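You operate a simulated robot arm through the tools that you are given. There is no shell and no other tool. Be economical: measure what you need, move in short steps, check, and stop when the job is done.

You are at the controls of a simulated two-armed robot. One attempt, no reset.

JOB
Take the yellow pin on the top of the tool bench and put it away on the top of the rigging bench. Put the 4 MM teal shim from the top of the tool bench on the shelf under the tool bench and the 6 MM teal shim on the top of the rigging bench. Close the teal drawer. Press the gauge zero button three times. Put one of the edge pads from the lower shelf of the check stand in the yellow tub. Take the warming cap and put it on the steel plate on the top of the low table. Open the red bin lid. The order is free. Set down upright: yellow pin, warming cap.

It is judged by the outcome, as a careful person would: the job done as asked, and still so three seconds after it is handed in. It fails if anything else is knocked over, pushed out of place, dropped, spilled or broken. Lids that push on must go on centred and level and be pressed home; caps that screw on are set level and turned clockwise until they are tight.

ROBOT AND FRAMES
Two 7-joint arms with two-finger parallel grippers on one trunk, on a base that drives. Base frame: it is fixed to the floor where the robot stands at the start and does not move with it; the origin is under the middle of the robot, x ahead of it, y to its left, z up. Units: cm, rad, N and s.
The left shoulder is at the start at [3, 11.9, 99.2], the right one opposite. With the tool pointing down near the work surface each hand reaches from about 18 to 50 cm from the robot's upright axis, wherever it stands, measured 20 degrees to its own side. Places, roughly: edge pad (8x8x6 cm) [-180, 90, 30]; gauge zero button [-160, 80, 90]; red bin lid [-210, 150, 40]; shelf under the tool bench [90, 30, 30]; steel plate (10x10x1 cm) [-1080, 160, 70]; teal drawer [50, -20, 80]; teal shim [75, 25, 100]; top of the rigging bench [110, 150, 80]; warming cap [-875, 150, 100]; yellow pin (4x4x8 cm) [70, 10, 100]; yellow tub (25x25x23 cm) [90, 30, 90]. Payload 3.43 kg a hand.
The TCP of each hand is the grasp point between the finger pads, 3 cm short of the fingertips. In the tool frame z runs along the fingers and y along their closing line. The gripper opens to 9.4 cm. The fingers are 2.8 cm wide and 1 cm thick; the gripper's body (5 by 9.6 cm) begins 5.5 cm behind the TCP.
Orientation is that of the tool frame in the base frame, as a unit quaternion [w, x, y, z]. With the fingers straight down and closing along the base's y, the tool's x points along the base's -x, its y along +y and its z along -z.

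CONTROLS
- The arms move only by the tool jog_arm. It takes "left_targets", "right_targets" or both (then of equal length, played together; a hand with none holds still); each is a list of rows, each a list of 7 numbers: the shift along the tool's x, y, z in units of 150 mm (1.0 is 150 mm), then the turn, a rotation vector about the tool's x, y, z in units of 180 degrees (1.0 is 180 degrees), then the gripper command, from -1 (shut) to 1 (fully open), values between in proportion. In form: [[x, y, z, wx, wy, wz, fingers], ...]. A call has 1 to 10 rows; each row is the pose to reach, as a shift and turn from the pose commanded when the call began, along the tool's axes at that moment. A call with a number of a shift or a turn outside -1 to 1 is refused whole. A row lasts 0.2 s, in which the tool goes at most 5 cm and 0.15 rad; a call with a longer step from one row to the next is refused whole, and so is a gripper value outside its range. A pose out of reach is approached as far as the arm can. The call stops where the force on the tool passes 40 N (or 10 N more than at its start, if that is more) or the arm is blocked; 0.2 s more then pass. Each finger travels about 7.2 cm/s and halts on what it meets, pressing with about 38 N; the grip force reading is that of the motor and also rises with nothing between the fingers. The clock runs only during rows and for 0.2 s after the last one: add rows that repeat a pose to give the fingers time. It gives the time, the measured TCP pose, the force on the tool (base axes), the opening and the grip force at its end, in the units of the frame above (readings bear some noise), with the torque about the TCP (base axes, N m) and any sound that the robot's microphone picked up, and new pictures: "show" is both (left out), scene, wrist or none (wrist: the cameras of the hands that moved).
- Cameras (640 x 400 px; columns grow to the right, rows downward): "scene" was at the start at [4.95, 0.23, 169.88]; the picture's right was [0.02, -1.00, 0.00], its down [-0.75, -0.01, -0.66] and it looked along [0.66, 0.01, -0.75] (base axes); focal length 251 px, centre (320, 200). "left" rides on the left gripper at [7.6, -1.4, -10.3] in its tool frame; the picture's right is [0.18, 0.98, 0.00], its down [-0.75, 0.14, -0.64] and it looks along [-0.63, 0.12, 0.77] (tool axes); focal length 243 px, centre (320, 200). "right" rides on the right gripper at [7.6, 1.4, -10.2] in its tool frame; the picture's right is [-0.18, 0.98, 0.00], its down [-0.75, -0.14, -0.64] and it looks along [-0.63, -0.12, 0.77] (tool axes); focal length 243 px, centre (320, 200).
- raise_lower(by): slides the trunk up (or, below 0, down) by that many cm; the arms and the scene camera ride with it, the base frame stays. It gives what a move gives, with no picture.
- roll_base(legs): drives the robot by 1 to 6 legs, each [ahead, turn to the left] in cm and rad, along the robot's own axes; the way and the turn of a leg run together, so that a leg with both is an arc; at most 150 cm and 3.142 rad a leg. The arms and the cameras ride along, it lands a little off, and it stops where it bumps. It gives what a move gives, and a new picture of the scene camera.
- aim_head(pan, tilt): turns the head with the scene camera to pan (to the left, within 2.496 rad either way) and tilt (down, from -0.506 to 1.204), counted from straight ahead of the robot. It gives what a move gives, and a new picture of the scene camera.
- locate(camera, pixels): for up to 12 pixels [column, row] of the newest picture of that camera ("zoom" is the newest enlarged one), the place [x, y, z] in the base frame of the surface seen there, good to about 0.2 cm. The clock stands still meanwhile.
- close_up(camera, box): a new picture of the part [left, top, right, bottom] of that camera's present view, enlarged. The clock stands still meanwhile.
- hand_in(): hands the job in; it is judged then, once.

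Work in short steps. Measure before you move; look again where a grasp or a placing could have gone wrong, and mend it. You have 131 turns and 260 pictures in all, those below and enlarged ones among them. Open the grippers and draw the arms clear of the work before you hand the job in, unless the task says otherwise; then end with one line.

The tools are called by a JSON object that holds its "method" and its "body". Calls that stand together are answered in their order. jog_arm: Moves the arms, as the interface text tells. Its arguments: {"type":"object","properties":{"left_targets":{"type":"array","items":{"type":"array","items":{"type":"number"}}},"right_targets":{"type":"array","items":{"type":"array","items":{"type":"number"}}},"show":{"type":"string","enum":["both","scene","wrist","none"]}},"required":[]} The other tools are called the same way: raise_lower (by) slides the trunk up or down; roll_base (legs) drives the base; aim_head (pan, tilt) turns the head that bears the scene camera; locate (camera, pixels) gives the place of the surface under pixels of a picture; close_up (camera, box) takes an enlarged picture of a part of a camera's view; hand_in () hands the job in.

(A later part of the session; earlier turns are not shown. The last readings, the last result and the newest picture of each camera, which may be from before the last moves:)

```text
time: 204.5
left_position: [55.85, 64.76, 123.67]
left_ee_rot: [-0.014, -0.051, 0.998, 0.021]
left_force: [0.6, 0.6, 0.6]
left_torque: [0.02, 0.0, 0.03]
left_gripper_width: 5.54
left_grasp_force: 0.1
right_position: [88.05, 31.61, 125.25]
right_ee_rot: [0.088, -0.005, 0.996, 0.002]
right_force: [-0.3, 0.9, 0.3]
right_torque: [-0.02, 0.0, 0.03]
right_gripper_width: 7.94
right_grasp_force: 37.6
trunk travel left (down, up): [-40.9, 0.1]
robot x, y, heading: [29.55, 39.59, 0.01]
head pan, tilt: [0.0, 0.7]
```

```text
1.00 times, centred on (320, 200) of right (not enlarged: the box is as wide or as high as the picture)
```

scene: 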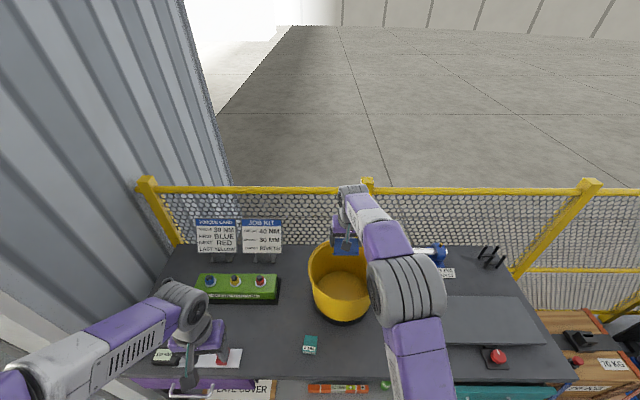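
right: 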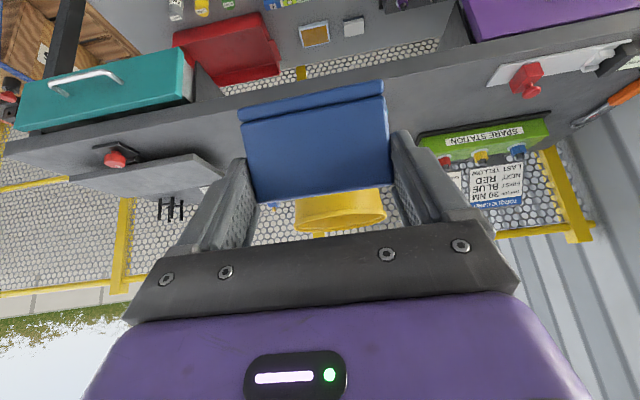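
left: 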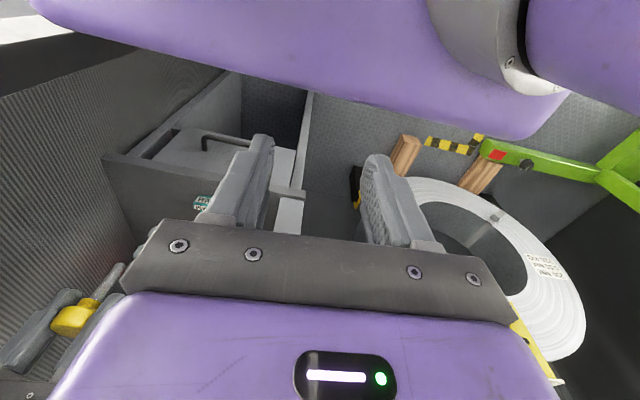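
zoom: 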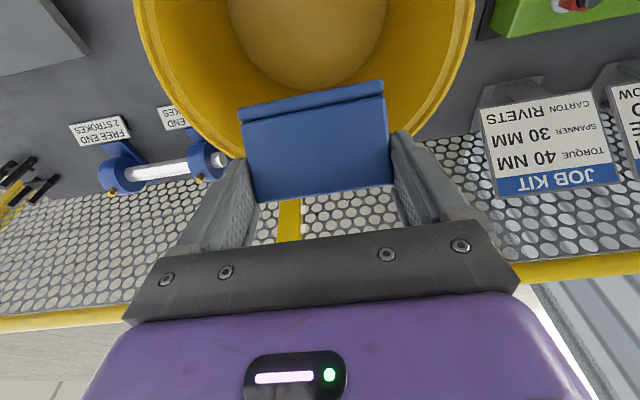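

The pad hangs over the tub's middle. I lower it in two steps, watching for contact.

{"method": "jog_arm", "body": {"right_targets": [[0.04, 0, 0.25, 0, 0, 0, -1], [0.085, 0, 0.5, 0, 0, 0, -1], [0.125, 0, 0.706, 0, 0, 0, -1]], "show": "both"}}

```text
time: 205.3
left_position: [55.83, 64.7, 123.63]
left_ee_rot: [-0.014, -0.051, 0.998, 0.02]
left_force: [-0.5, 0.5, 0.9]
left_torque: [-0.01, 0.0, 0.0]
left_gripper_width: 5.55
left_grasp_force: 0.0
right_position: [88.01, 31.79, 114.15]
right_ee_rot: [0.089, -0.005, 0.996, 0.003]
right_force: [-0.4, 0.6, -0.9]
right_torque: [0.01, 0.0, 0.01]
right_gripper_width: 7.91
right_grasp_force: 38.4
trunk travel left (down, up): [-40.9, 0.1]
robot x, y, heading: [29.68, 39.49, 0.009]
head pan, tilt: [0.0, 0.7]
```

scene: 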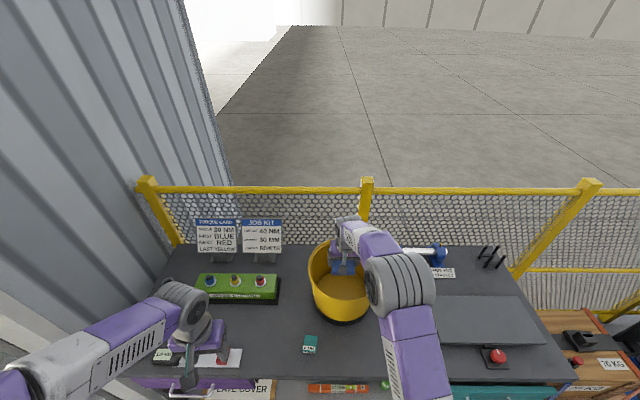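
right: 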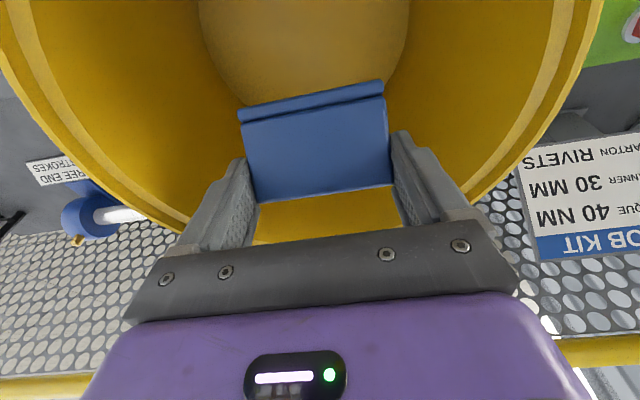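

Going in cleanly. I lower another 10 cm, slowly at the end.

{"method": "jog_arm", "body": {"right_targets": [[0.04, 0, 0.22, 0, 0, 0, -1], [0.08, 0, 0.44, 0, 0, 0, -1], [0.1, 0, 0.56, 0, 0, 0, -1], [0.11, 0, 0.62, 0, 0, 0, -1], [0.12, 0, 0.67, 0, 0, 0, -1]], "show": "both"}}

```text
time: 206.5
left_position: [55.86, 64.72, 123.61]
left_ee_rot: [-0.013, -0.051, 0.998, 0.02]
left_force: [-0.4, 0.1, 0.0]
left_torque: [0.01, 0.05, -0.02]
left_gripper_width: 5.55
left_grasp_force: 0.1
right_position: [88.06, 31.6, 104.05]
right_ee_rot: [0.089, -0.005, 0.996, 0.003]
right_force: [0.0, -0.3, -0.9]
right_torque: [0.0, 0.0, 0.0]
right_gripper_width: 7.93
right_grasp_force: 37.8
trunk travel left (down, up): [-40.9, 0.1]
robot x, y, heading: [29.72, 39.25, 0.005]
head pan, tilt: [0.0, 0.7]
```

scene: 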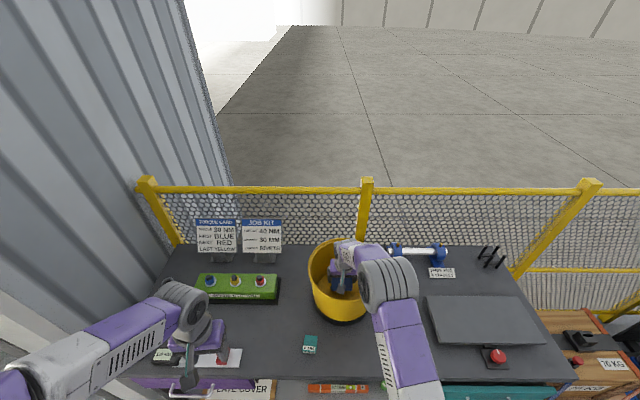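
right: 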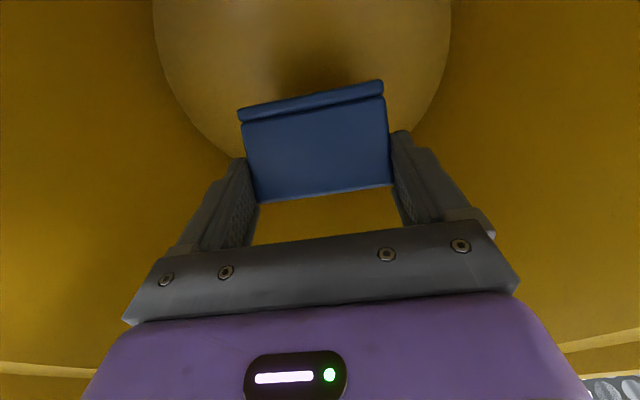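

Still no contact at z 104. I creep lower until the pad touches the floor.

{"method": "jog_arm", "body": {"right_targets": [[0.008, 0, 0.045, 0, 0, 0, -1], [0.016, 0, 0.09, 0, 0, 0, -1], [0.024, 0, 0.135, 0, 0, 0, -1], [0.028, 0, 0.16, 0, 0, 0, -1]], "show": "wrist"}}

```text
time: 207.5
left_position: [55.61, 64.99, 123.66]
left_ee_rot: [-0.013, -0.051, 0.998, 0.019]
left_force: [0.4, -0.1, -0.8]
left_torque: [0.01, -0.02, 0.02]
left_gripper_width: 5.56
left_grasp_force: 0.0
right_position: [88.31, 32.0, 102.38]
right_ee_rot: [0.096, -0.006, 0.995, 0.004]
right_force: [2.1, 2.9, 34.5]
right_torque: [-0.21, -0.15, 0.27]
right_gripper_width: 7.92
right_grasp_force: 37.9
trunk travel left (down, up): [-40.9, 0.1]
robot x, y, heading: [29.47, 39.12, 0.011]
head pan, tilt: [0.0, 0.7]
```

right: 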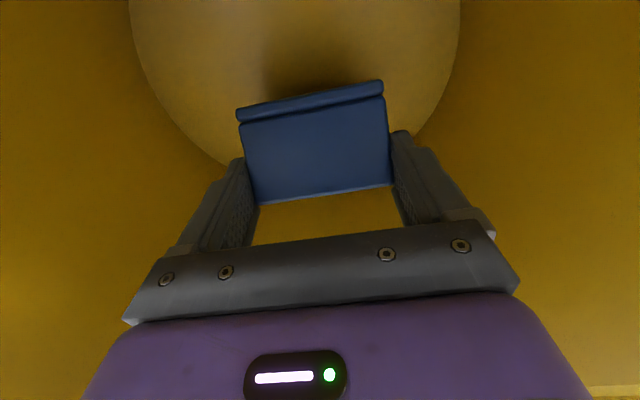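

The pad's edge touches the floor (34 N). I relieve the load, open, and lift out.

{"method": "jog_arm", "body": {"right_targets": [[-0.008, 0, -0.045, 0, 0, 0, -1], [-0.008, 0, -0.045, 0, 0, 0, 0.8], [-0.008, 0, -0.045, 0, 0, 0, 1], [-0.008, 0, -0.045, 0, 0, 0, 1]], "show": "none"}}

{"method": "jog_arm", "body": {"right_targets": [[-0.04, 0, -0.25, 0, 0, 0, 1], [-0.08, 0, -0.5, 0, 0, 0, 1], [-0.12, 0, -0.75, 0, 0, 0, 1], [-0.16, 0, -1.0, 0, 0, 0, 1]], "show": "wrist"}}

{"method": "jog_arm", "body": {"right_targets": [[-0.04, 0, -0.25, 0, 0, 0, 1], [-0.08, 0, -0.5, 0, 0, 0, 0], [-0.12, 0, -0.7, 0, 0, 0, -1], [-0.12, 0, -0.7, 0, 0, 0, -1]], "show": "both"}}

```text
time: 208.5
left_position: [55.98, 64.62, 123.63]
left_ee_rot: [-0.013, -0.051, 0.998, 0.021]
left_force: [0.2, 0.5, 0.3]
left_torque: [0.02, -0.01, -0.01]
left_gripper_width: 5.56
left_grasp_force: 0.1
right_position: [88.01, 31.57, 102.4]
right_ee_rot: [0.088, -0.004, 0.996, 0.003]
right_force: [-0.3, -0.5, -0.6]
right_torque: [-0.02, 0.01, 0.0]
right_gripper_width: 9.41
right_grasp_force: 0.0
trunk travel left (down, up): [-40.9, 0.1]
robot x, y, heading: [29.34, 39.4, 0.005]
head pan, tilt: [0.0, 0.7]
```

```text
time: 209.5
left_position: [55.84, 64.7, 123.56]
left_ee_rot: [-0.014, -0.051, 0.998, 0.019]
left_force: [-0.4, -0.4, -0.4]
left_torque: [0.01, 0.0, 0.04]
left_gripper_width: 5.54
left_grasp_force: 0.0
right_position: [87.71, 31.34, 118.01]
right_ee_rot: [0.088, -0.004, 0.996, 0.002]
right_force: [-0.1, -0.1, -0.1]
right_torque: [-0.01, 0.0, 0.03]
right_gripper_width: 9.41
right_grasp_force: 0.1
trunk travel left (down, up): [-40.9, 0.1]
robot x, y, heading: [29.64, 39.74, 0.009]
head pan, tilt: [0.0, 0.7]
```

right: 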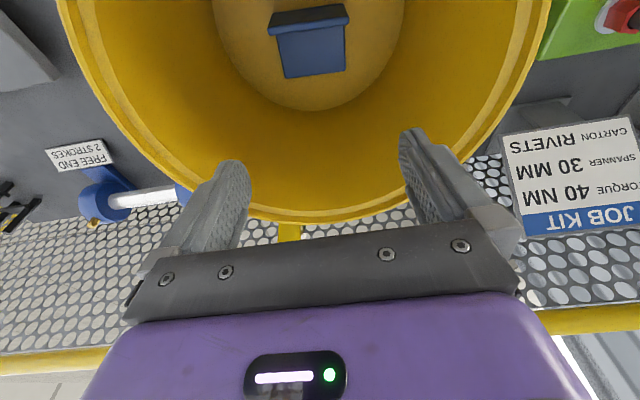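

```text
time: 210.5
left_position: [55.84, 64.74, 123.51]
left_ee_rot: [-0.014, -0.051, 0.998, 0.021]
left_force: [-0.5, 0.0, -0.3]
left_torque: [-0.02, -0.01, -0.02]
left_gripper_width: 5.56
left_grasp_force: 0.0
right_position: [87.9, 31.05, 128.34]
right_ee_rot: [0.087, -0.005, 0.996, 0.003]
right_force: [0.3, -0.4, -0.3]
right_torque: [0.0, 0.02, 0.0]
right_gripper_width: 0.0
right_grasp_force: 14.8
trunk travel left (down, up): [-40.9, 0.1]
robot x, y, heading: [29.73, 39.15, 0.012]
head pan, tilt: [0.0, 0.7]
```

scene: 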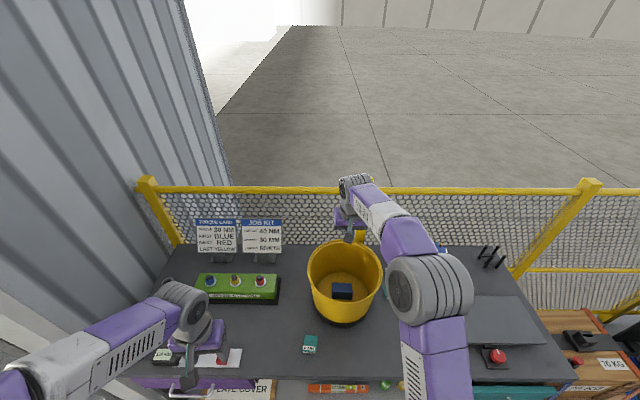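
right: 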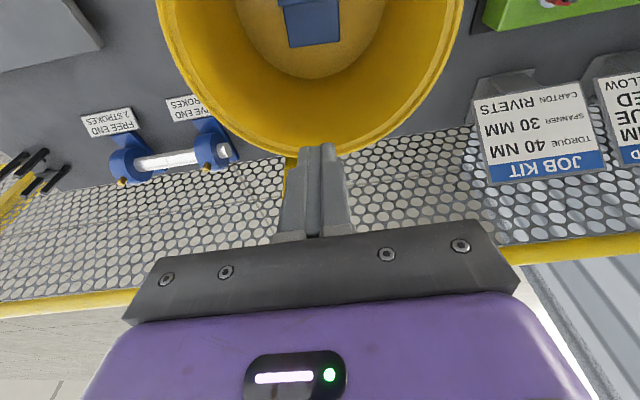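

The edge pad lies in the tub. Now the left hand goes to the 4 MM shim, levelling its tilt and yaw on the way.

{"method": "jog_arm", "body": {"left_targets": [[-0.08, -0.25, 0.1, 0.004, -0.003, 0.01, 0.18], [-0.16, -0.5, 0.2, 0.008, -0.006, 0.02, 0.4], [-0.24, -0.75, 0.3, 0.0123, -0.0095, 0.0325, 0.4], [-0.34, -0.98, 0.4, 0.0123, -0.0095, 0.0325, 0.4]], "show": "none"}}

{"method": "jog_arm", "body": {"left_targets": [[-0.15, -0.2, 0.2, 0, 0, 0, 0.4], [-0.3, -0.4, 0.4, 0, 0, 0, 0.4], [-0.4, -0.5, 0.65, 0, 0, 0, 0.4], [-0.4, -0.5, 0.75, 0, 0, 0, 0.4]], "show": "wrist"}}

```text
time: 211.5
left_position: [62.44, 50.79, 116.74]
left_ee_rot: [0.001, 0.001, 1.0, 0.001]
left_force: [0.4, -0.4, 1.2]
left_torque: [0.04, 0.03, 0.0]
left_gripper_width: 6.55
left_grasp_force: 0.0
right_position: [88.22, 31.02, 128.24]
right_ee_rot: [0.087, -0.005, 0.996, 0.003]
right_force: [0.3, -0.1, -0.1]
right_torque: [0.01, 0.05, -0.01]
right_gripper_width: 0.0
right_grasp_force: 33.0
trunk travel left (down, up): [-40.9, 0.1]
robot x, y, heading: [29.94, 39.38, 0.007]
head pan, tilt: [0.0, 0.7]
```

```text
time: 212.5
left_position: [68.42, 43.49, 105.54]
left_ee_rot: [0.003, -0.001, 1.0, 0.001]
left_force: [-0.1, 0.3, -0.4]
left_torque: [-0.01, -0.01, -0.02]
left_gripper_width: 6.56
left_grasp_force: 0.1
right_position: [88.08, 31.1, 128.46]
right_ee_rot: [0.089, -0.005, 0.996, 0.003]
right_force: [0.6, -0.1, -0.1]
right_torque: [0.0, -0.01, -0.03]
right_gripper_width: 0.0
right_grasp_force: 33.5
trunk travel left (down, up): [-40.9, 0.1]
robot x, y, heading: [29.77, 39.13, 0.008]
head pan, tilt: [0.0, 0.7]
```

left: 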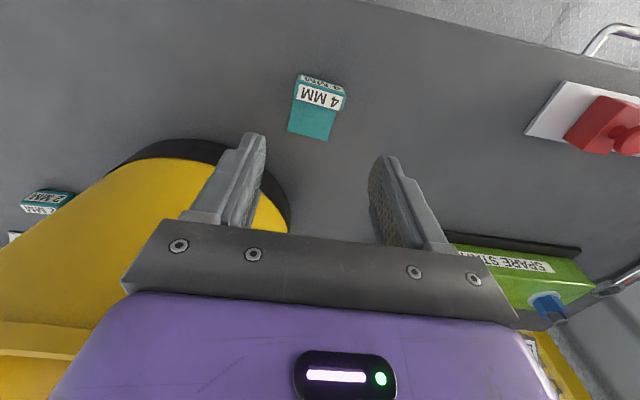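

The 4 MM tab is turned ~12° (from (297,85) to (344,98)). I measure it.

{"method": "locate", "body": {"camera": "left", "pixels": [[298, 87], [343, 99], [320, 97], [321, 84], [291, 130], [326, 138]]}}

```text
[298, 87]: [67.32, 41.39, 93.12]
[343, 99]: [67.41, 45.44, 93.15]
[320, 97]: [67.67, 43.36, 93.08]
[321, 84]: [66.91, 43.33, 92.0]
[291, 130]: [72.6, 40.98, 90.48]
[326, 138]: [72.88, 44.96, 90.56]
```

Yaw is only about -4°. I descend over [67.8,43.4] to z 93.65 and close, then lift.

{"method": "jog_arm", "body": {"left_targets": [[0.04, 0, 0.25, 0, 0, 0.015, 0.4], [0.04, 0, 0.5, 0, 0, 0.027, 0.4], [0.04, 0, 0.72, 0, 0, 0.027, 0.4], [0.04, 0, 0.793, 0, 0, 0.027, 0.4], [0.04, 0, 0.793, 0, 0, 0.027, 0], [0.04, 0, 0.793, 0, 0, 0.027, -0.5], [0.04, 0, 0.793, 0, 0, 0.027, -1], [0.04, 0, 0.793, 0, 0, 0.027, -1]], "show": "wrist"}}

{"method": "jog_arm", "body": {"left_targets": [[0, 0, -0.2, 0, 0, 0, -1], [0, 0, -0.5, 0, 0, 0, -1], [0, 0, -0.8, 0, 0, 0, -1], [0, 0, -1, 0, 0, 0, -1]], "show": "wrist"}}

```text
time: 214.3
left_position: [67.77, 43.61, 93.97]
left_ee_rot: [0.0, 0.043, 0.999, 0.001]
left_force: [-0.5, -0.1, 0.3]
left_torque: [-0.02, -0.01, 0.01]
left_gripper_width: 4.58
left_grasp_force: 37.8
right_position: [88.05, 31.07, 128.37]
right_ee_rot: [0.087, -0.004, 0.996, 0.003]
right_force: [-1.0, -0.2, -0.6]
right_torque: [-0.01, 0.01, 0.0]
right_gripper_width: 0.0
right_grasp_force: 32.8
trunk travel left (down, up): [-40.9, 0.1]
robot x, y, heading: [29.84, 39.63, 0.01]
head pan, tilt: [0.0, 0.7]
```

left: 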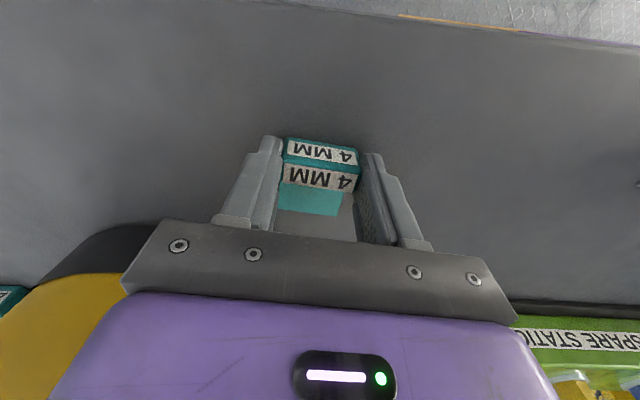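

```text
time: 215.3
left_position: [67.81, 43.24, 108.72]
left_ee_rot: [0.0, 0.043, 0.999, 0.0]
left_force: [0.7, 0.6, -0.7]
left_torque: [0.03, -0.01, 0.01]
left_gripper_width: 4.58
left_grasp_force: 37.5
right_position: [87.94, 31.09, 128.4]
right_ee_rot: [0.089, -0.004, 0.996, 0.003]
right_force: [0.1, 0.5, -0.3]
right_torque: [-0.02, 0.02, 0.03]
right_gripper_width: 0.02
right_grasp_force: 33.2
trunk travel left (down, up): [-40.9, 0.1]
robot x, y, heading: [30.05, 39.08, 0.009]
head pan, tilt: [0.0, 0.7]
```

left: 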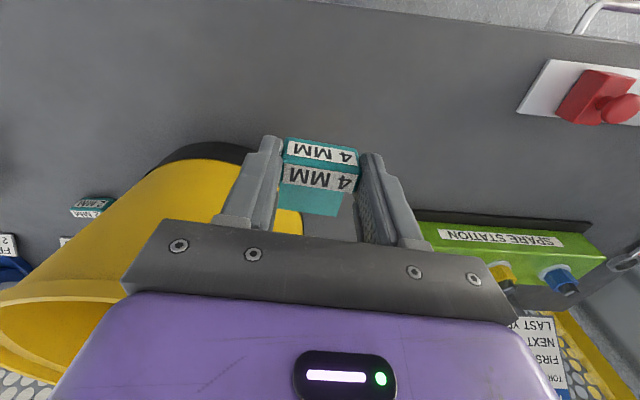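

The shim must go in flat under the bench, so I need a forward-pitched grip. I set it down again here, release, and rise.

{"method": "jog_arm", "body": {"left_targets": [[0, 0, 0.3, 0, 0, 0, -1], [0, 0, 0.6, 0, 0, 0, -1], [0, 0, 0.85, 0, 0, 0, -1], [0, 0, 0.985, 0, 0, 0, -1], [0, 0, 0.985, 0, 0, 0, 0.3], [0, 0, 0.985, 0, 0, 0, 0.4], [0, 0, 0.985, 0, 0, 0, 0.4], [0, 0, 0.75, 0, 0, 0, 0.4], [0, 0, 0.5, 0, 0, 0, 0.4], [0, 0, 0.3, 0, 0, 0, 0.4]], "show": "none"}}

{"method": "roll_base", "body": {"legs": [[-22, 0]]}}

{"method": "jog_arm", "body": {"left_targets": [[0, 0, 0, 0, -0.045, 0, 0.4], [-0.1, 0, 0, 0, -0.09, 0, 0.4], [-0.3, 0, 0, 0, -0.135, 0, 0.4], [-0.5, 0, 0, 0, -0.18, 0, 0.4], [-0.7, 0, 0, 0, -0.225, 0, 0.4], [-0.85, 0, 0, 0, -0.27, 0, 0.4], [-1.0, 0, 0, 0, -0.31, 0, 0.4]], "right_targets": [[0, -0.1, 0, 0, -0.02, 0, -1], [0, -0.2, 0, 0, -0.03, 0, -1], [0, -0.3, 0, 0, -0.03, 0, -1], [0, -0.4, 0, 0, -0.03, 0, -1], [0, -0.5, 0, 0, -0.03, 0, -1], [0, -0.6, 0, 0, -0.03, 0, -1], [0, -0.7, 0, 0, -0.03, 0, -1]], "show": "both"}}

```text
time: 217.5
left_position: [67.77, 43.48, 104.58]
left_ee_rot: [0.001, 0.043, 0.999, 0.001]
left_force: [-1.5, 0.0, -1.2]
left_torque: [0.01, 0.02, -0.02]
left_gripper_width: 6.59
left_grasp_force: 0.0
right_position: [87.9, 31.11, 128.39]
right_ee_rot: [0.088, -0.005, 0.996, 0.003]
right_force: [0.6, 0.2, -0.1]
right_torque: [0.03, -0.02, 0.04]
right_gripper_width: 0.01
right_grasp_force: 33.0
trunk travel left (down, up): [-40.9, 0.1]
robot x, y, heading: [29.59, 39.49, 0.012]
head pan, tilt: [0.0, 0.7]
```

```text
time: 219.2
left_position: [45.74, 43.2, 104.52]
left_ee_rot: [0.002, 0.041, 0.999, 0.001]
left_force: [0.2, 0.1, 1.3]
left_torque: [0.0, -0.01, -0.02]
left_gripper_width: 6.58
left_grasp_force: 0.0
right_position: [65.98, 30.98, 128.31]
right_ee_rot: [0.088, -0.005, 0.996, 0.003]
right_force: [0.3, 0.2, 0.4]
right_torque: [0.05, 0.0, 0.02]
right_gripper_width: 0.0
right_grasp_force: 33.5
trunk travel left (down, up): [-40.9, 0.1]
robot x, y, heading: [7.44, 38.84, 0.014]
head pan, tilt: [0.0, 0.7]
```

scene: 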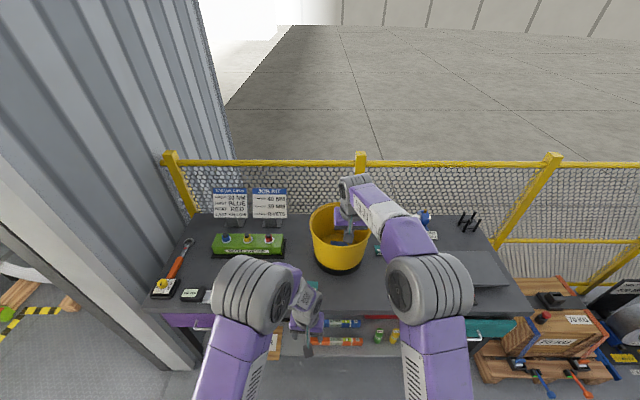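

```text
time: 220.8
left_position: [60.84, 42.12, 104.54]
left_ee_rot: [0.469, 0.037, 0.882, -0.018]
left_force: [1.1, 0.5, -0.9]
left_torque: [-0.03, 0.01, 0.0]
left_gripper_width: 6.59
left_grasp_force: 0.1
right_position: [66.08, 20.42, 128.14]
right_ee_rot: [0.134, -0.005, 0.991, 0.004]
right_force: [0.0, 0.3, -0.6]
right_torque: [0.01, 0.01, 0.03]
right_gripper_width: 0.02
right_grasp_force: 33.0
trunk travel left (down, up): [-40.9, 0.1]
robot x, y, heading: [7.63, 39.12, 0.01]
head pan, tilt: [0.0, 0.7]
```

scene: 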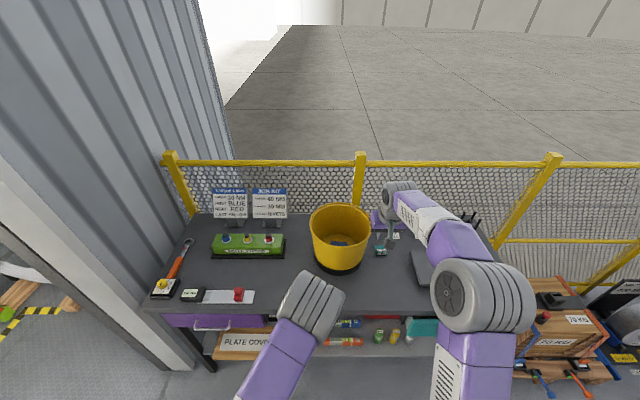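
right: 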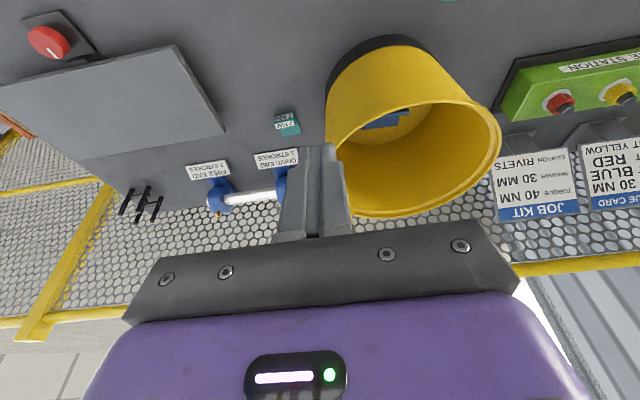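
left: 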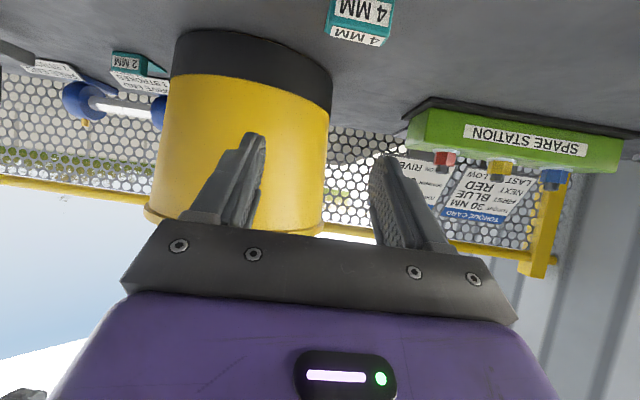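

Left hand is pitched ~56°. I move it down to straddle the 4 MM tab at [67.6,43.5,93.4], close and lift slightly.

{"method": "jog_arm", "body": {"left_targets": [[0.1, 0.06, 0.2, 0, 0, 0, 0.4], [0.2, 0.125, 0.42, 0, 0, 0, 0.4], [0.29, 0.125, 0.62, 0, 0, 0, 0.4], [0.34, 0.125, 0.73, 0, 0, 0, 0.4], [0.366, 0.125, 0.782, 0, 0, 0, 0.4], [0.366, 0.125, 0.782, 0, 0, 0, 0.0], [0.366, 0.125, 0.782, 0, 0, 0, -0.6], [0.366, 0.125, 0.782, 0, 0, 0, -1]], "show": "wrist"}}

```text
time: 222.6
left_position: [67.52, 43.5, 93.48]
left_ee_rot: [0.469, 0.038, 0.882, -0.019]
left_force: [0.6, -0.2, 0.3]
left_torque: [-0.01, 0.0, 0.03]
left_gripper_width: 4.98
left_grasp_force: 37.7
right_position: [65.98, 20.44, 128.25]
right_ee_rot: [0.135, -0.005, 0.991, 0.003]
right_force: [-1.3, 0.3, 0.5]
right_torque: [0.01, -0.01, 0.01]
right_gripper_width: 0.02
right_grasp_force: 32.9
trunk travel left (down, up): [-40.9, 0.1]
robot x, y, heading: [7.57, 39.08, 0.014]
head pan, tilt: [0.0, 0.7]
```

left: 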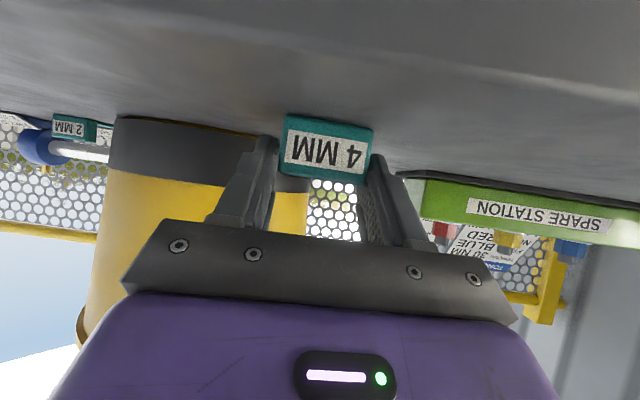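

Closed at 4.98 cm. I lift 3 cm and see whether it holds level.

{"method": "jog_arm", "body": {"left_targets": [[-0.05, 0, -0.035, 0, 0, 0, -1], [-0.11, 0, -0.075, 0, 0, 0, -1], [-0.166, 0, -0.112, 0, 0, 0, -1]], "show": "wrist"}}

{"method": "close_up", "body": {"camera": "scene", "box": [250, 240, 378, 320]}}

```text
time: 223.4
left_position: [67.4, 43.21, 96.41]
left_ee_rot: [0.469, 0.037, 0.882, -0.019]
left_force: [-0.2, 0.3, 0.1]
left_torque: [-0.01, -0.01, -0.02]
left_gripper_width: 5.01
left_grasp_force: 38.2
right_position: [65.95, 20.54, 128.2]
right_ee_rot: [0.135, -0.005, 0.991, 0.003]
right_force: [-0.2, -0.8, -0.4]
right_torque: [0.01, 0.02, 0.0]
right_gripper_width: 0.0
right_grasp_force: 32.8
trunk travel left (down, up): [-40.9, 0.1]
robot x, y, heading: [7.54, 39.28, 0.009]
head pan, tilt: [0.0, 0.7]
```

left: 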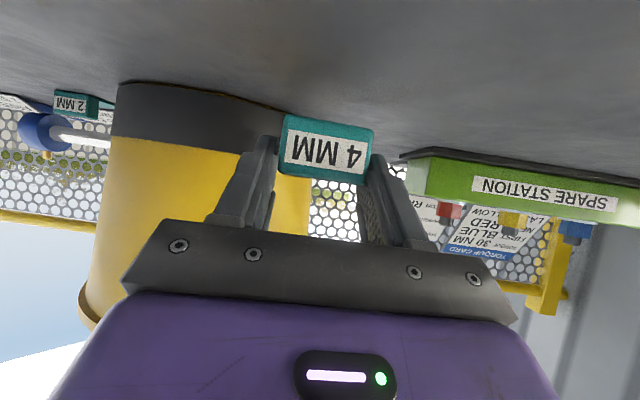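

```text
5.00 times, centred on (314, 280) of scene
```

zoom: 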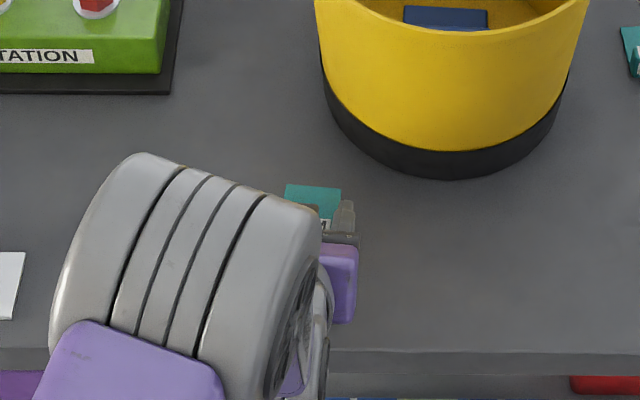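

It holds level. I back off 25 cm, drop the trunk fully, then lower the left hand and draw in the right.

{"method": "roll_base", "body": {"legs": [[-25, 0]]}}

{"method": "raise_lower", "body": {"by": -40.5}}

{"method": "jog_arm", "body": {"left_targets": [[0.22, 0, 0.15, 0, 0, 0, -1], [0.44, 0, 0.3, 0, 0, 0, -1], [0.66, 0, 0.45, 0, 0, 0, -1], [0.78, 0.05, 0.54, 0, 0, 0, -1]], "right_targets": [[0.24, -0.12, -0.07, 0, 0, 0, -1], [0.48, -0.25, -0.13, 0, 0, 0, -1], [0.72, -0.37, -0.2, 0, 0, 0, -1], [0.95, -0.5, -0.26, 0, 0, 0, -1]], "show": "both"}}

```text
time: 225.2
left_position: [42.66, 43.0, 96.41]
left_ee_rot: [0.468, 0.037, 0.883, -0.018]
left_force: [0.2, -0.1, -1.1]
left_torque: [0.03, 0.04, -0.03]
left_gripper_width: 5.0
left_grasp_force: 38.5
right_position: [41.07, 20.33, 128.23]
right_ee_rot: [0.135, -0.005, 0.991, 0.004]
right_force: [-1.2, 0.3, -0.6]
right_torque: [-0.01, 0.0, 0.02]
right_gripper_width: 0.01
right_grasp_force: 32.7
trunk travel left (down, up): [-40.9, 0.1]
robot x, y, heading: [-17.38, 38.92, 0.014]
head pan, tilt: [0.0, 0.7]
```

scene: 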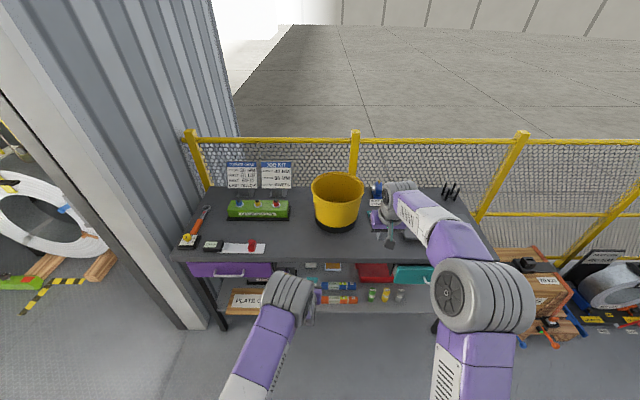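

```text
refused: -40.5 is not a number from -40 to 40
```

```text
time: 226.2
left_position: [42.48, 43.98, 82.13]
left_ee_rot: [0.469, 0.037, 0.882, -0.019]
left_force: [-0.1, -0.2, -1.1]
left_torque: [0.01, 0.01, 0.04]
left_gripper_width: 5.02
left_grasp_force: 38.3
right_position: [26.31, 12.53, 128.29]
right_ee_rot: [0.136, -0.005, 0.991, 0.003]
right_force: [-0.2, -0.5, -0.3]
right_torque: [-0.01, 0.0, 0.01]
right_gripper_width: 0.0
right_grasp_force: 33.4
trunk travel left (down, up): [-40.9, 0.1]
robot x, y, heading: [-17.4, 39.0, 0.013]
head pan, tilt: [0.0, 0.7]
```

scene: 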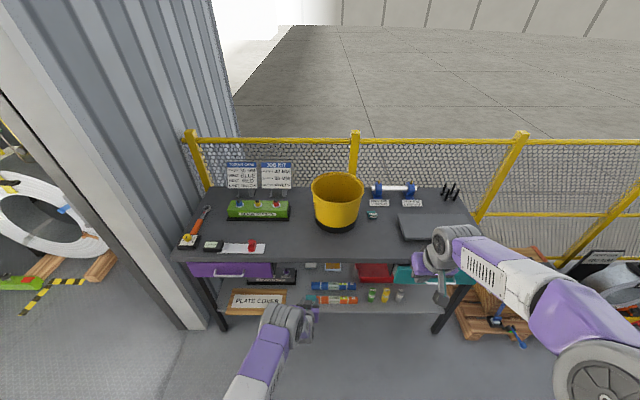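
right: 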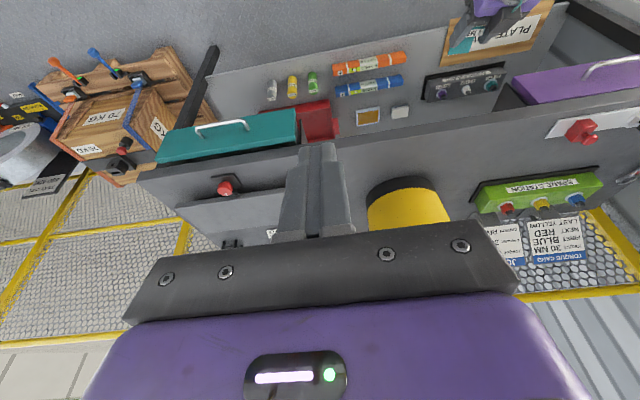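
left: 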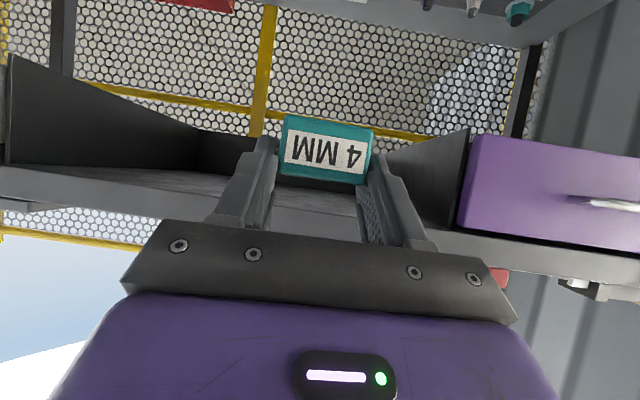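

I lower the trunk 40 cm (left hand to z≈42) and measure the free shelf area near (303,297).

{"method": "locate", "body": {"camera": "scene", "pixels": [[287, 297], [286, 308], [300, 290], [318, 299], [322, 288], [345, 311], [297, 280], [430, 313]]}}

{"method": "raise_lower", "body": {"by": -40}}

```text
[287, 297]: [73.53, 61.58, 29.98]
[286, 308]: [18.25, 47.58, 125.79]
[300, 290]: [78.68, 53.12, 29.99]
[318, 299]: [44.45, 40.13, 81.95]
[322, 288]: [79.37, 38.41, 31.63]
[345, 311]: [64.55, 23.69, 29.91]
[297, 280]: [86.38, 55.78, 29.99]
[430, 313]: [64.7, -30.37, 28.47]
```

```text
time: 230.0
left_position: [42.63, 44.05, 42.15]
left_ee_rot: [0.469, 0.037, 0.882, -0.019]
left_force: [0.2, -0.2, 0.2]
left_torque: [-0.02, 0.0, 0.01]
left_gripper_width: 5.03
left_grasp_force: 38.2
right_position: [26.44, 12.62, 88.24]
right_ee_rot: [0.134, -0.005, 0.991, 0.003]
right_force: [-0.2, 0.6, -0.1]
right_torque: [0.01, -0.02, 0.01]
right_gripper_width: 0.0
right_grasp_force: 32.8
trunk travel left (down, up): [-0.9, 40.1]
robot x, y, heading: [-17.22, 39.26, 0.008]
head pan, tilt: [0.0, 0.7]
```

Shelf front edge x≈64.5; free area y 40–60. I drive 22 cm ahead, then lower to [69.5,48,33.6].

{"method": "roll_base", "body": {"legs": [[22, 0]]}}

{"method": "jog_arm", "body": {"left_targets": [[0.08, 0.1, 0.15, 0, 0, 0, -1], [0.16, 0.2, 0.3, 0, 0, 0, -1], [0.22, 0.29, 0.42, 0, 0, 0, -1], [0.26, 0.29, 0.49, 0, 0, 0, -1]], "show": "both"}}

```text
time: 231.7
left_position: [64.68, 44.01, 41.96]
left_ee_rot: [0.468, 0.038, 0.882, -0.019]
left_force: [-0.3, -0.2, -0.7]
left_torque: [-0.03, 0.03, -0.01]
left_gripper_width: 4.98
left_grasp_force: 38.1
right_position: [48.48, 12.68, 88.14]
right_ee_rot: [0.134, -0.003, 0.991, 0.003]
right_force: [0.3, 0.5, -0.9]
right_torque: [0.01, 0.01, 0.01]
right_gripper_width: 0.0
right_grasp_force: 33.5
trunk travel left (down, up): [-0.9, 40.1]
robot x, y, heading: [4.83, 38.57, 0.009]
head pan, tilt: [0.0, 0.7]
```

scene: 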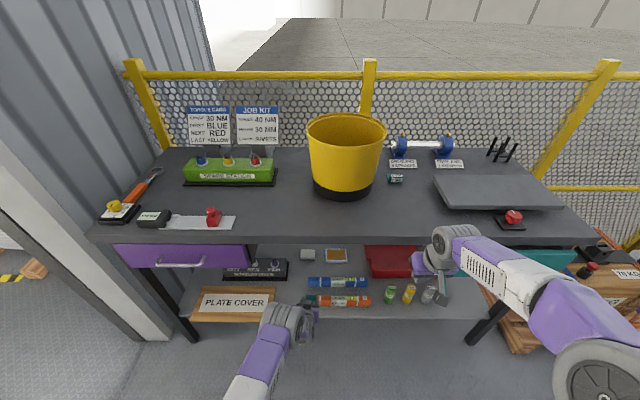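

```text
time: 232.4
left_position: [68.75, 46.99, 38.39]
left_ee_rot: [0.486, 0.038, 0.873, -0.022]
left_force: [0.3, 1.5, 11.2]
left_torque: [-0.08, -0.1, 0.01]
left_gripper_width: 5.0
left_grasp_force: 38.4
right_position: [48.39, 12.66, 88.24]
right_ee_rot: [0.135, -0.004, 0.991, 0.003]
right_force: [0.2, 0.3, 0.2]
right_torque: [0.0, 0.0, 0.01]
right_gripper_width: 0.0
right_grasp_force: 32.9
trunk travel left (down, up): [-0.9, 40.1]
robot x, y, heading: [4.28, 38.9, 0.007]
head pan, tilt: [0.0, 0.7]
stopped in row 3 (left hand): the force on the tool passed its limit at 53 N (the readings are from after the stop); the commanded pose is now the measured one
```

scene: 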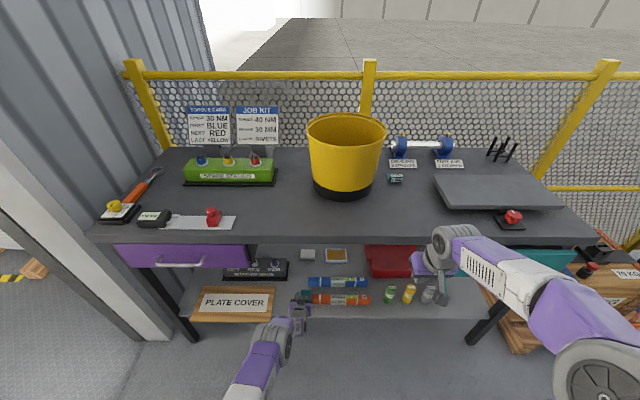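
left: 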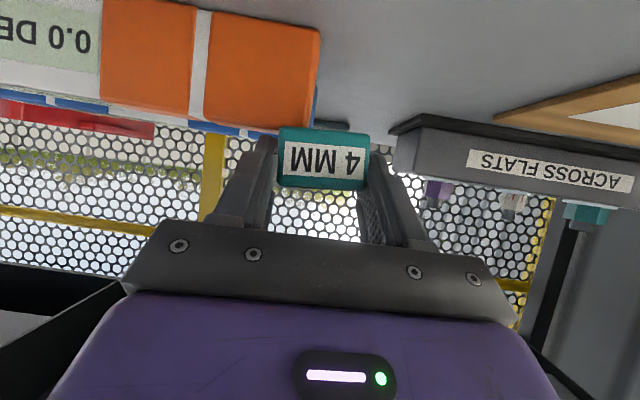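

Contact at z 38.4 came early (11 N up). I measure what's around the shim in the left view.

{"method": "locate", "body": {"camera": "left", "pixels": [[318, 70], [300, 120], [317, 105], [345, 124], [360, 60], [285, 130], [365, 135], [325, 150], [400, 130], [265, 180]]}}

{"method": "close_up", "body": {"camera": "left", "box": [220, 60, 420, 185]}}

{"method": "close_up", "body": {"camera": "scene", "box": [240, 260, 368, 340]}}

```text
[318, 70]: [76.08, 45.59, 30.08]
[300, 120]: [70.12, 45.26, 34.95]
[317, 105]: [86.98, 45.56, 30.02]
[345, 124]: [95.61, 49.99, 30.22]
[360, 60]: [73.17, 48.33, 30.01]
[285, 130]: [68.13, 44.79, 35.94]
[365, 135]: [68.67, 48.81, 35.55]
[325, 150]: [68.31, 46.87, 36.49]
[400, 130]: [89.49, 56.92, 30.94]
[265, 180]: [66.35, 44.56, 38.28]
```

```text
3.20 times, centred on (320, 122) of left
```

zoom: 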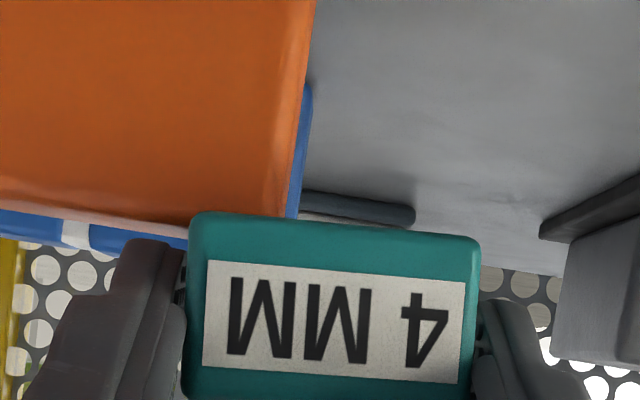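

```text
5.00 times, centred on (304, 300) of scene
```

zoom: 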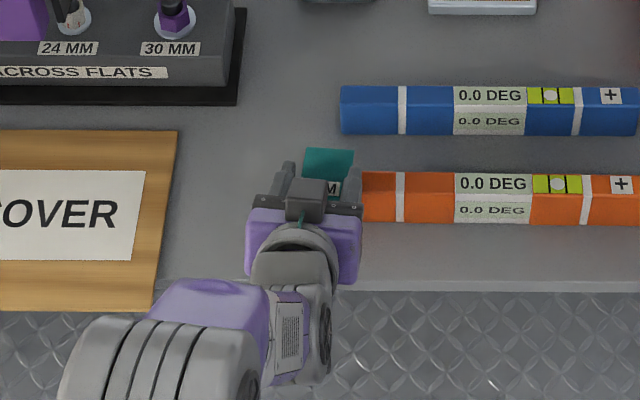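

The right finger landed on the orange level's end (y≈45.3, z 35). I lift, shift 6 cm to +y into the clear gap (45.3–61), and look before lowering.

{"method": "jog_arm", "body": {"left_targets": [[-0.08, 0, -0.05, 0, 0.005, 0, -1], [-0.17, 0, -0.1, 0, 0.0125, 0, -1], [-0.15, 0.2, -0.07, 0, 0.0125, 0, -1], [-0.106, 0.405, -0.028, 0, 0.0125, 0, -1]], "show": "both"}}

{"method": "close_up", "body": {"camera": "scene", "box": [240, 260, 368, 340]}}

```text
time: 233.4
left_position: [69.59, 53.27, 39.59]
left_ee_rot: [0.464, 0.039, 0.884, -0.022]
left_force: [0.4, -0.5, -1.1]
left_torque: [0.01, 0.0, -0.02]
left_gripper_width: 5.02
left_grasp_force: 38.3
right_position: [48.44, 12.63, 88.16]
right_ee_rot: [0.135, -0.003, 0.991, 0.003]
right_force: [-0.6, -0.3, -0.7]
right_torque: [0.01, -0.01, -0.02]
right_gripper_width: 0.01
right_grasp_force: 32.4
trunk travel left (down, up): [-0.9, 40.1]
robot x, y, heading: [4.61, 39.05, 0.007]
head pan, tilt: [0.0, 0.7]
```

scene: 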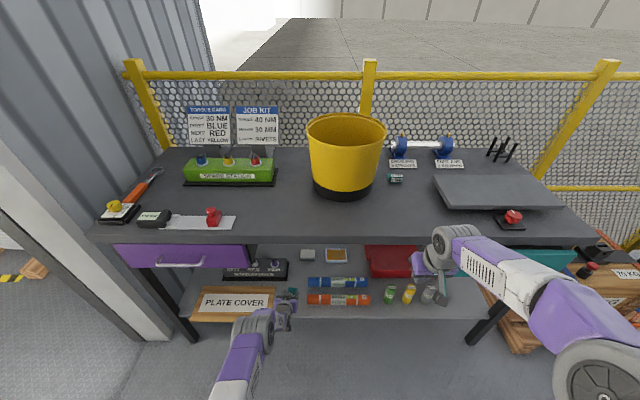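
left: 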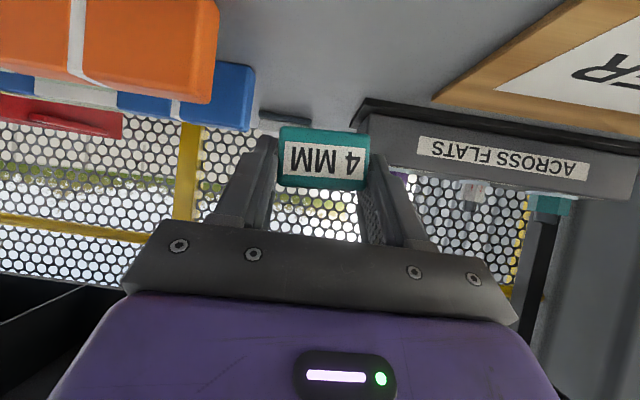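

```text
5.00 times, centred on (304, 300) of scene
```

zoom: 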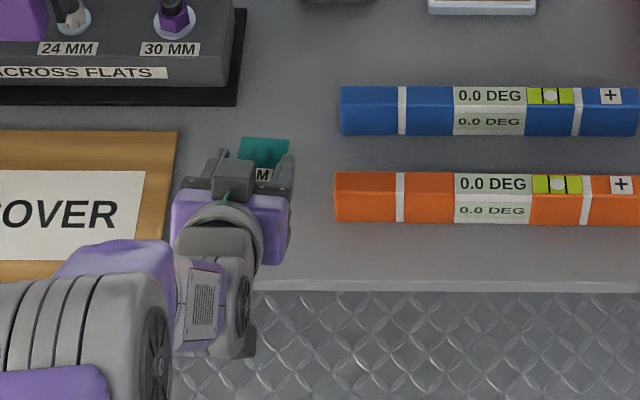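

The levels sit undisturbed and the gap below is clear. I lower 6 cm gently.

{"method": "jog_arm", "body": {"left_targets": [[0.12, 0, 0.083, 0, 0, 0, -1], [0.22, 0, 0.153, 0, 0, 0, -1], [0.28, 0, 0.195, 0, 0, 0, -1], [0.305, 0, 0.212, 0, 0, 0, -1], [0.325, 0, 0.226, 0, 0, 0, -1]], "show": "wrist"}}

```text
time: 234.6
left_position: [69.58, 53.24, 35.45]
left_ee_rot: [0.465, 0.038, 0.884, -0.021]
left_force: [-0.3, -0.2, -0.2]
left_torque: [0.01, 0.0, -0.03]
left_gripper_width: 5.02
left_grasp_force: 38.6
left hand out of reach, approached as far as the arm can: row 3, 4, 5
right_position: [48.36, 12.54, 88.24]
right_ee_rot: [0.135, -0.003, 0.991, 0.003]
right_force: [0.3, 0.2, -0.2]
right_torque: [0.01, 0.01, 0.01]
right_gripper_width: 0.01
right_grasp_force: 33.0
trunk travel left (down, up): [-0.9, 40.1]
robot x, y, heading: [4.61, 39.47, 0.002]
head pan, tilt: [0.0, 0.7]
```

left: 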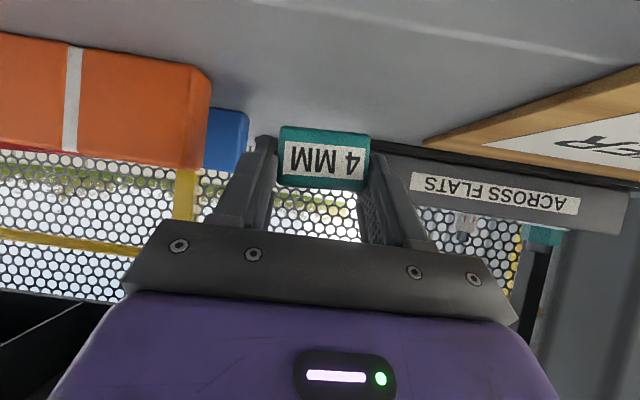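

Arm limit at z 35.45. I lower the trunk the last bit and drive 3 cm closer to gain reach, keeping the shim over clear shelf.

{"method": "raise_lower", "body": {"by": -0.8}}

{"method": "roll_base", "body": {"legs": [[3, 0]]}}

{"method": "jog_arm", "body": {"left_targets": [[0.02, 0, 0.0, 0, 0, 0, -1], [0.04, 0, 0.01, 0, 0, 0, -1], [0.04, 0, 0.01, 0, 0, 0, -1]], "show": "wrist"}}

```text
time: 235.2
left_position: [69.66, 53.14, 34.7]
left_ee_rot: [0.466, 0.038, 0.884, -0.021]
left_force: [0.2, -0.7, 0.4]
left_torque: [-0.01, 0.03, -0.01]
left_gripper_width: 5.01
left_grasp_force: 38.0
right_position: [48.35, 12.66, 87.32]
right_ee_rot: [0.134, -0.003, 0.991, 0.004]
right_force: [0.5, 0.3, 0.3]
right_torque: [0.0, -0.02, -0.02]
right_gripper_width: 0.0
right_grasp_force: 32.3
trunk travel left (down, up): [-0.1, 40.9]
robot x, y, heading: [4.36, 39.09, 0.004]
head pan, tilt: [0.0, 0.7]
```

```text
time: 236.0
left_position: [72.38, 53.24, 34.63]
left_ee_rot: [0.465, 0.038, 0.884, -0.02]
left_force: [0.5, 0.4, -1.0]
left_torque: [-0.01, 0.02, 0.01]
left_gripper_width: 5.05
left_grasp_force: 38.5
right_position: [51.33, 12.61, 87.29]
right_ee_rot: [0.135, -0.004, 0.991, 0.004]
right_force: [0.0, 0.1, -0.9]
right_torque: [-0.01, 0.02, 0.01]
right_gripper_width: 0.0
right_grasp_force: 33.0
trunk travel left (down, up): [-0.1, 40.9]
robot x, y, heading: [7.38, 39.48, 0.004]
head pan, tilt: [0.0, 0.7]
```

scene: 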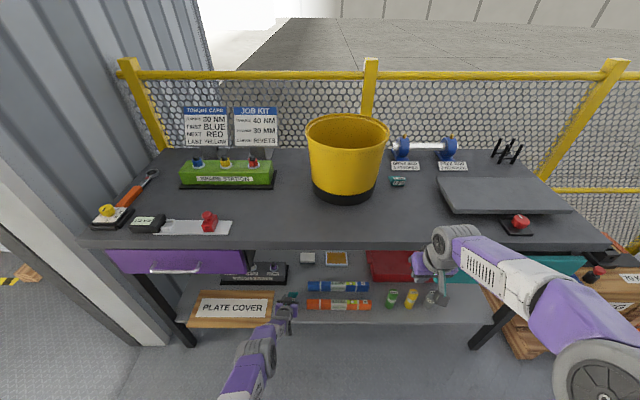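

```text
time: 236.8
left_position: [72.17, 53.38, 34.18]
left_ee_rot: [0.465, 0.039, 0.884, -0.021]
left_force: [-0.3, -0.5, -1.1]
left_torque: [-0.02, 0.01, -0.01]
left_gripper_width: 4.99
left_grasp_force: 37.5
right_position: [51.13, 12.72, 87.29]
right_ee_rot: [0.134, -0.003, 0.991, 0.003]
right_force: [0.6, -0.3, -1.0]
right_torque: [0.01, -0.01, 0.0]
right_gripper_width: 0.0
right_grasp_force: 33.2
trunk travel left (down, up): [-0.1, 40.9]
robot x, y, heading: [7.19, 38.86, 0.005]
head pan, tilt: [0.0, 0.7]
```

left: 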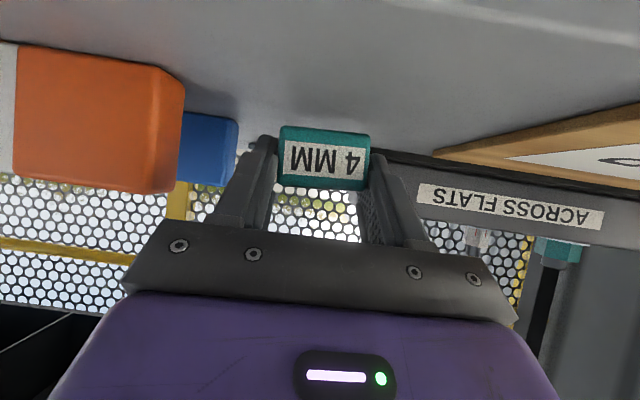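

Now movable: z 34.18. I lower another 0.9 cm in small steps to feel contact, then release.

{"method": "jog_arm", "body": {"left_targets": [[0.02, 0, 0.014, 0, 0, 0, -1], [0.035, 0, 0.024, 0, 0, 0, -1], [0.05, 0, 0.034, 0, 0, 0, -1], [0.05, 0, 0.034, 0, 0, 0, -1]], "show": "wrist"}}

```text
time: 237.8
left_position: [71.91, 53.41, 34.07]
left_ee_rot: [0.466, 0.038, 0.884, -0.021]
left_force: [0.6, -0.1, -1.1]
left_torque: [0.01, -0.01, 0.02]
left_gripper_width: 5.01
left_grasp_force: 38.3
left hand out of reach, approached as far as the arm can: row 1, 2, 3, 4
right_position: [51.39, 12.61, 87.31]
right_ee_rot: [0.135, -0.003, 0.991, 0.003]
right_force: [0.1, 0.1, 0.1]
right_torque: [0.01, -0.01, -0.03]
right_gripper_width: 0.0
right_grasp_force: 32.6
trunk travel left (down, up): [-0.1, 40.9]
robot x, y, heading: [7.77, 38.92, 0.007]
head pan, tilt: [0.0, 0.7]
```

left: 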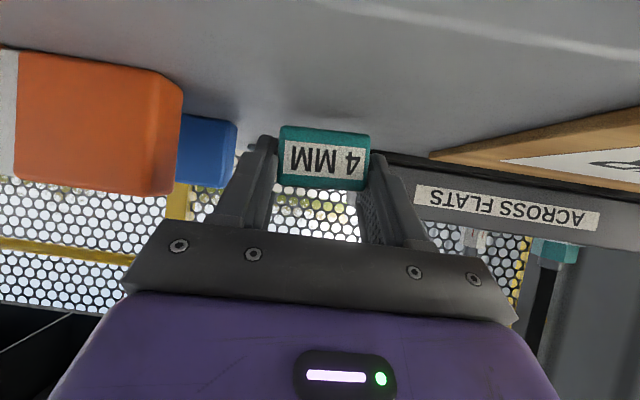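

Limit again; pulling the hand 3 cm back toward the robot gives it reach to go down.

{"method": "jog_arm", "body": {"left_targets": [[0.04, 0, -0.055, 0, 0, 0, -1], [0.08, 0, -0.11, 0, 0, 0, -1], [0.114, 0, -0.16, 0, 0, 0, -1], [0.13, 0, -0.15, 0, 0, 0, -1]], "show": "wrist"}}

```text
time: 238.8
left_position: [69.01, 53.77, 33.68]
left_ee_rot: [0.465, 0.039, 0.884, -0.021]
left_force: [-0.5, 0.3, -0.2]
left_torque: [0.01, 0.0, 0.03]
left_gripper_width: 4.99
left_grasp_force: 38.3
right_position: [51.28, 12.65, 87.42]
right_ee_rot: [0.134, -0.003, 0.991, 0.003]
right_force: [0.7, -0.3, -0.3]
right_torque: [0.02, 0.05, 0.02]
right_gripper_width: 0.0
right_grasp_force: 33.2
trunk travel left (down, up): [-0.1, 40.9]
robot x, y, heading: [7.32, 39.34, 0.007]
head pan, tilt: [0.0, 0.7]
```

left: 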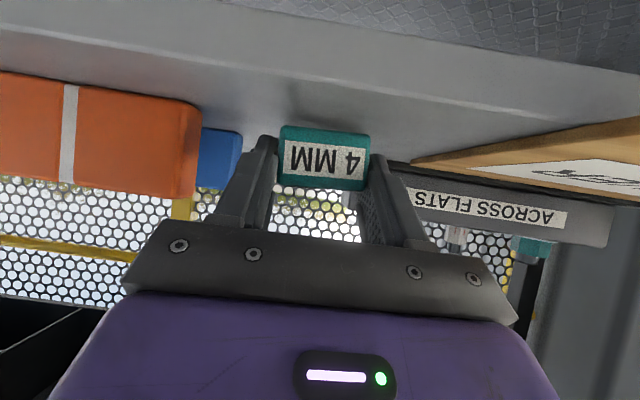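

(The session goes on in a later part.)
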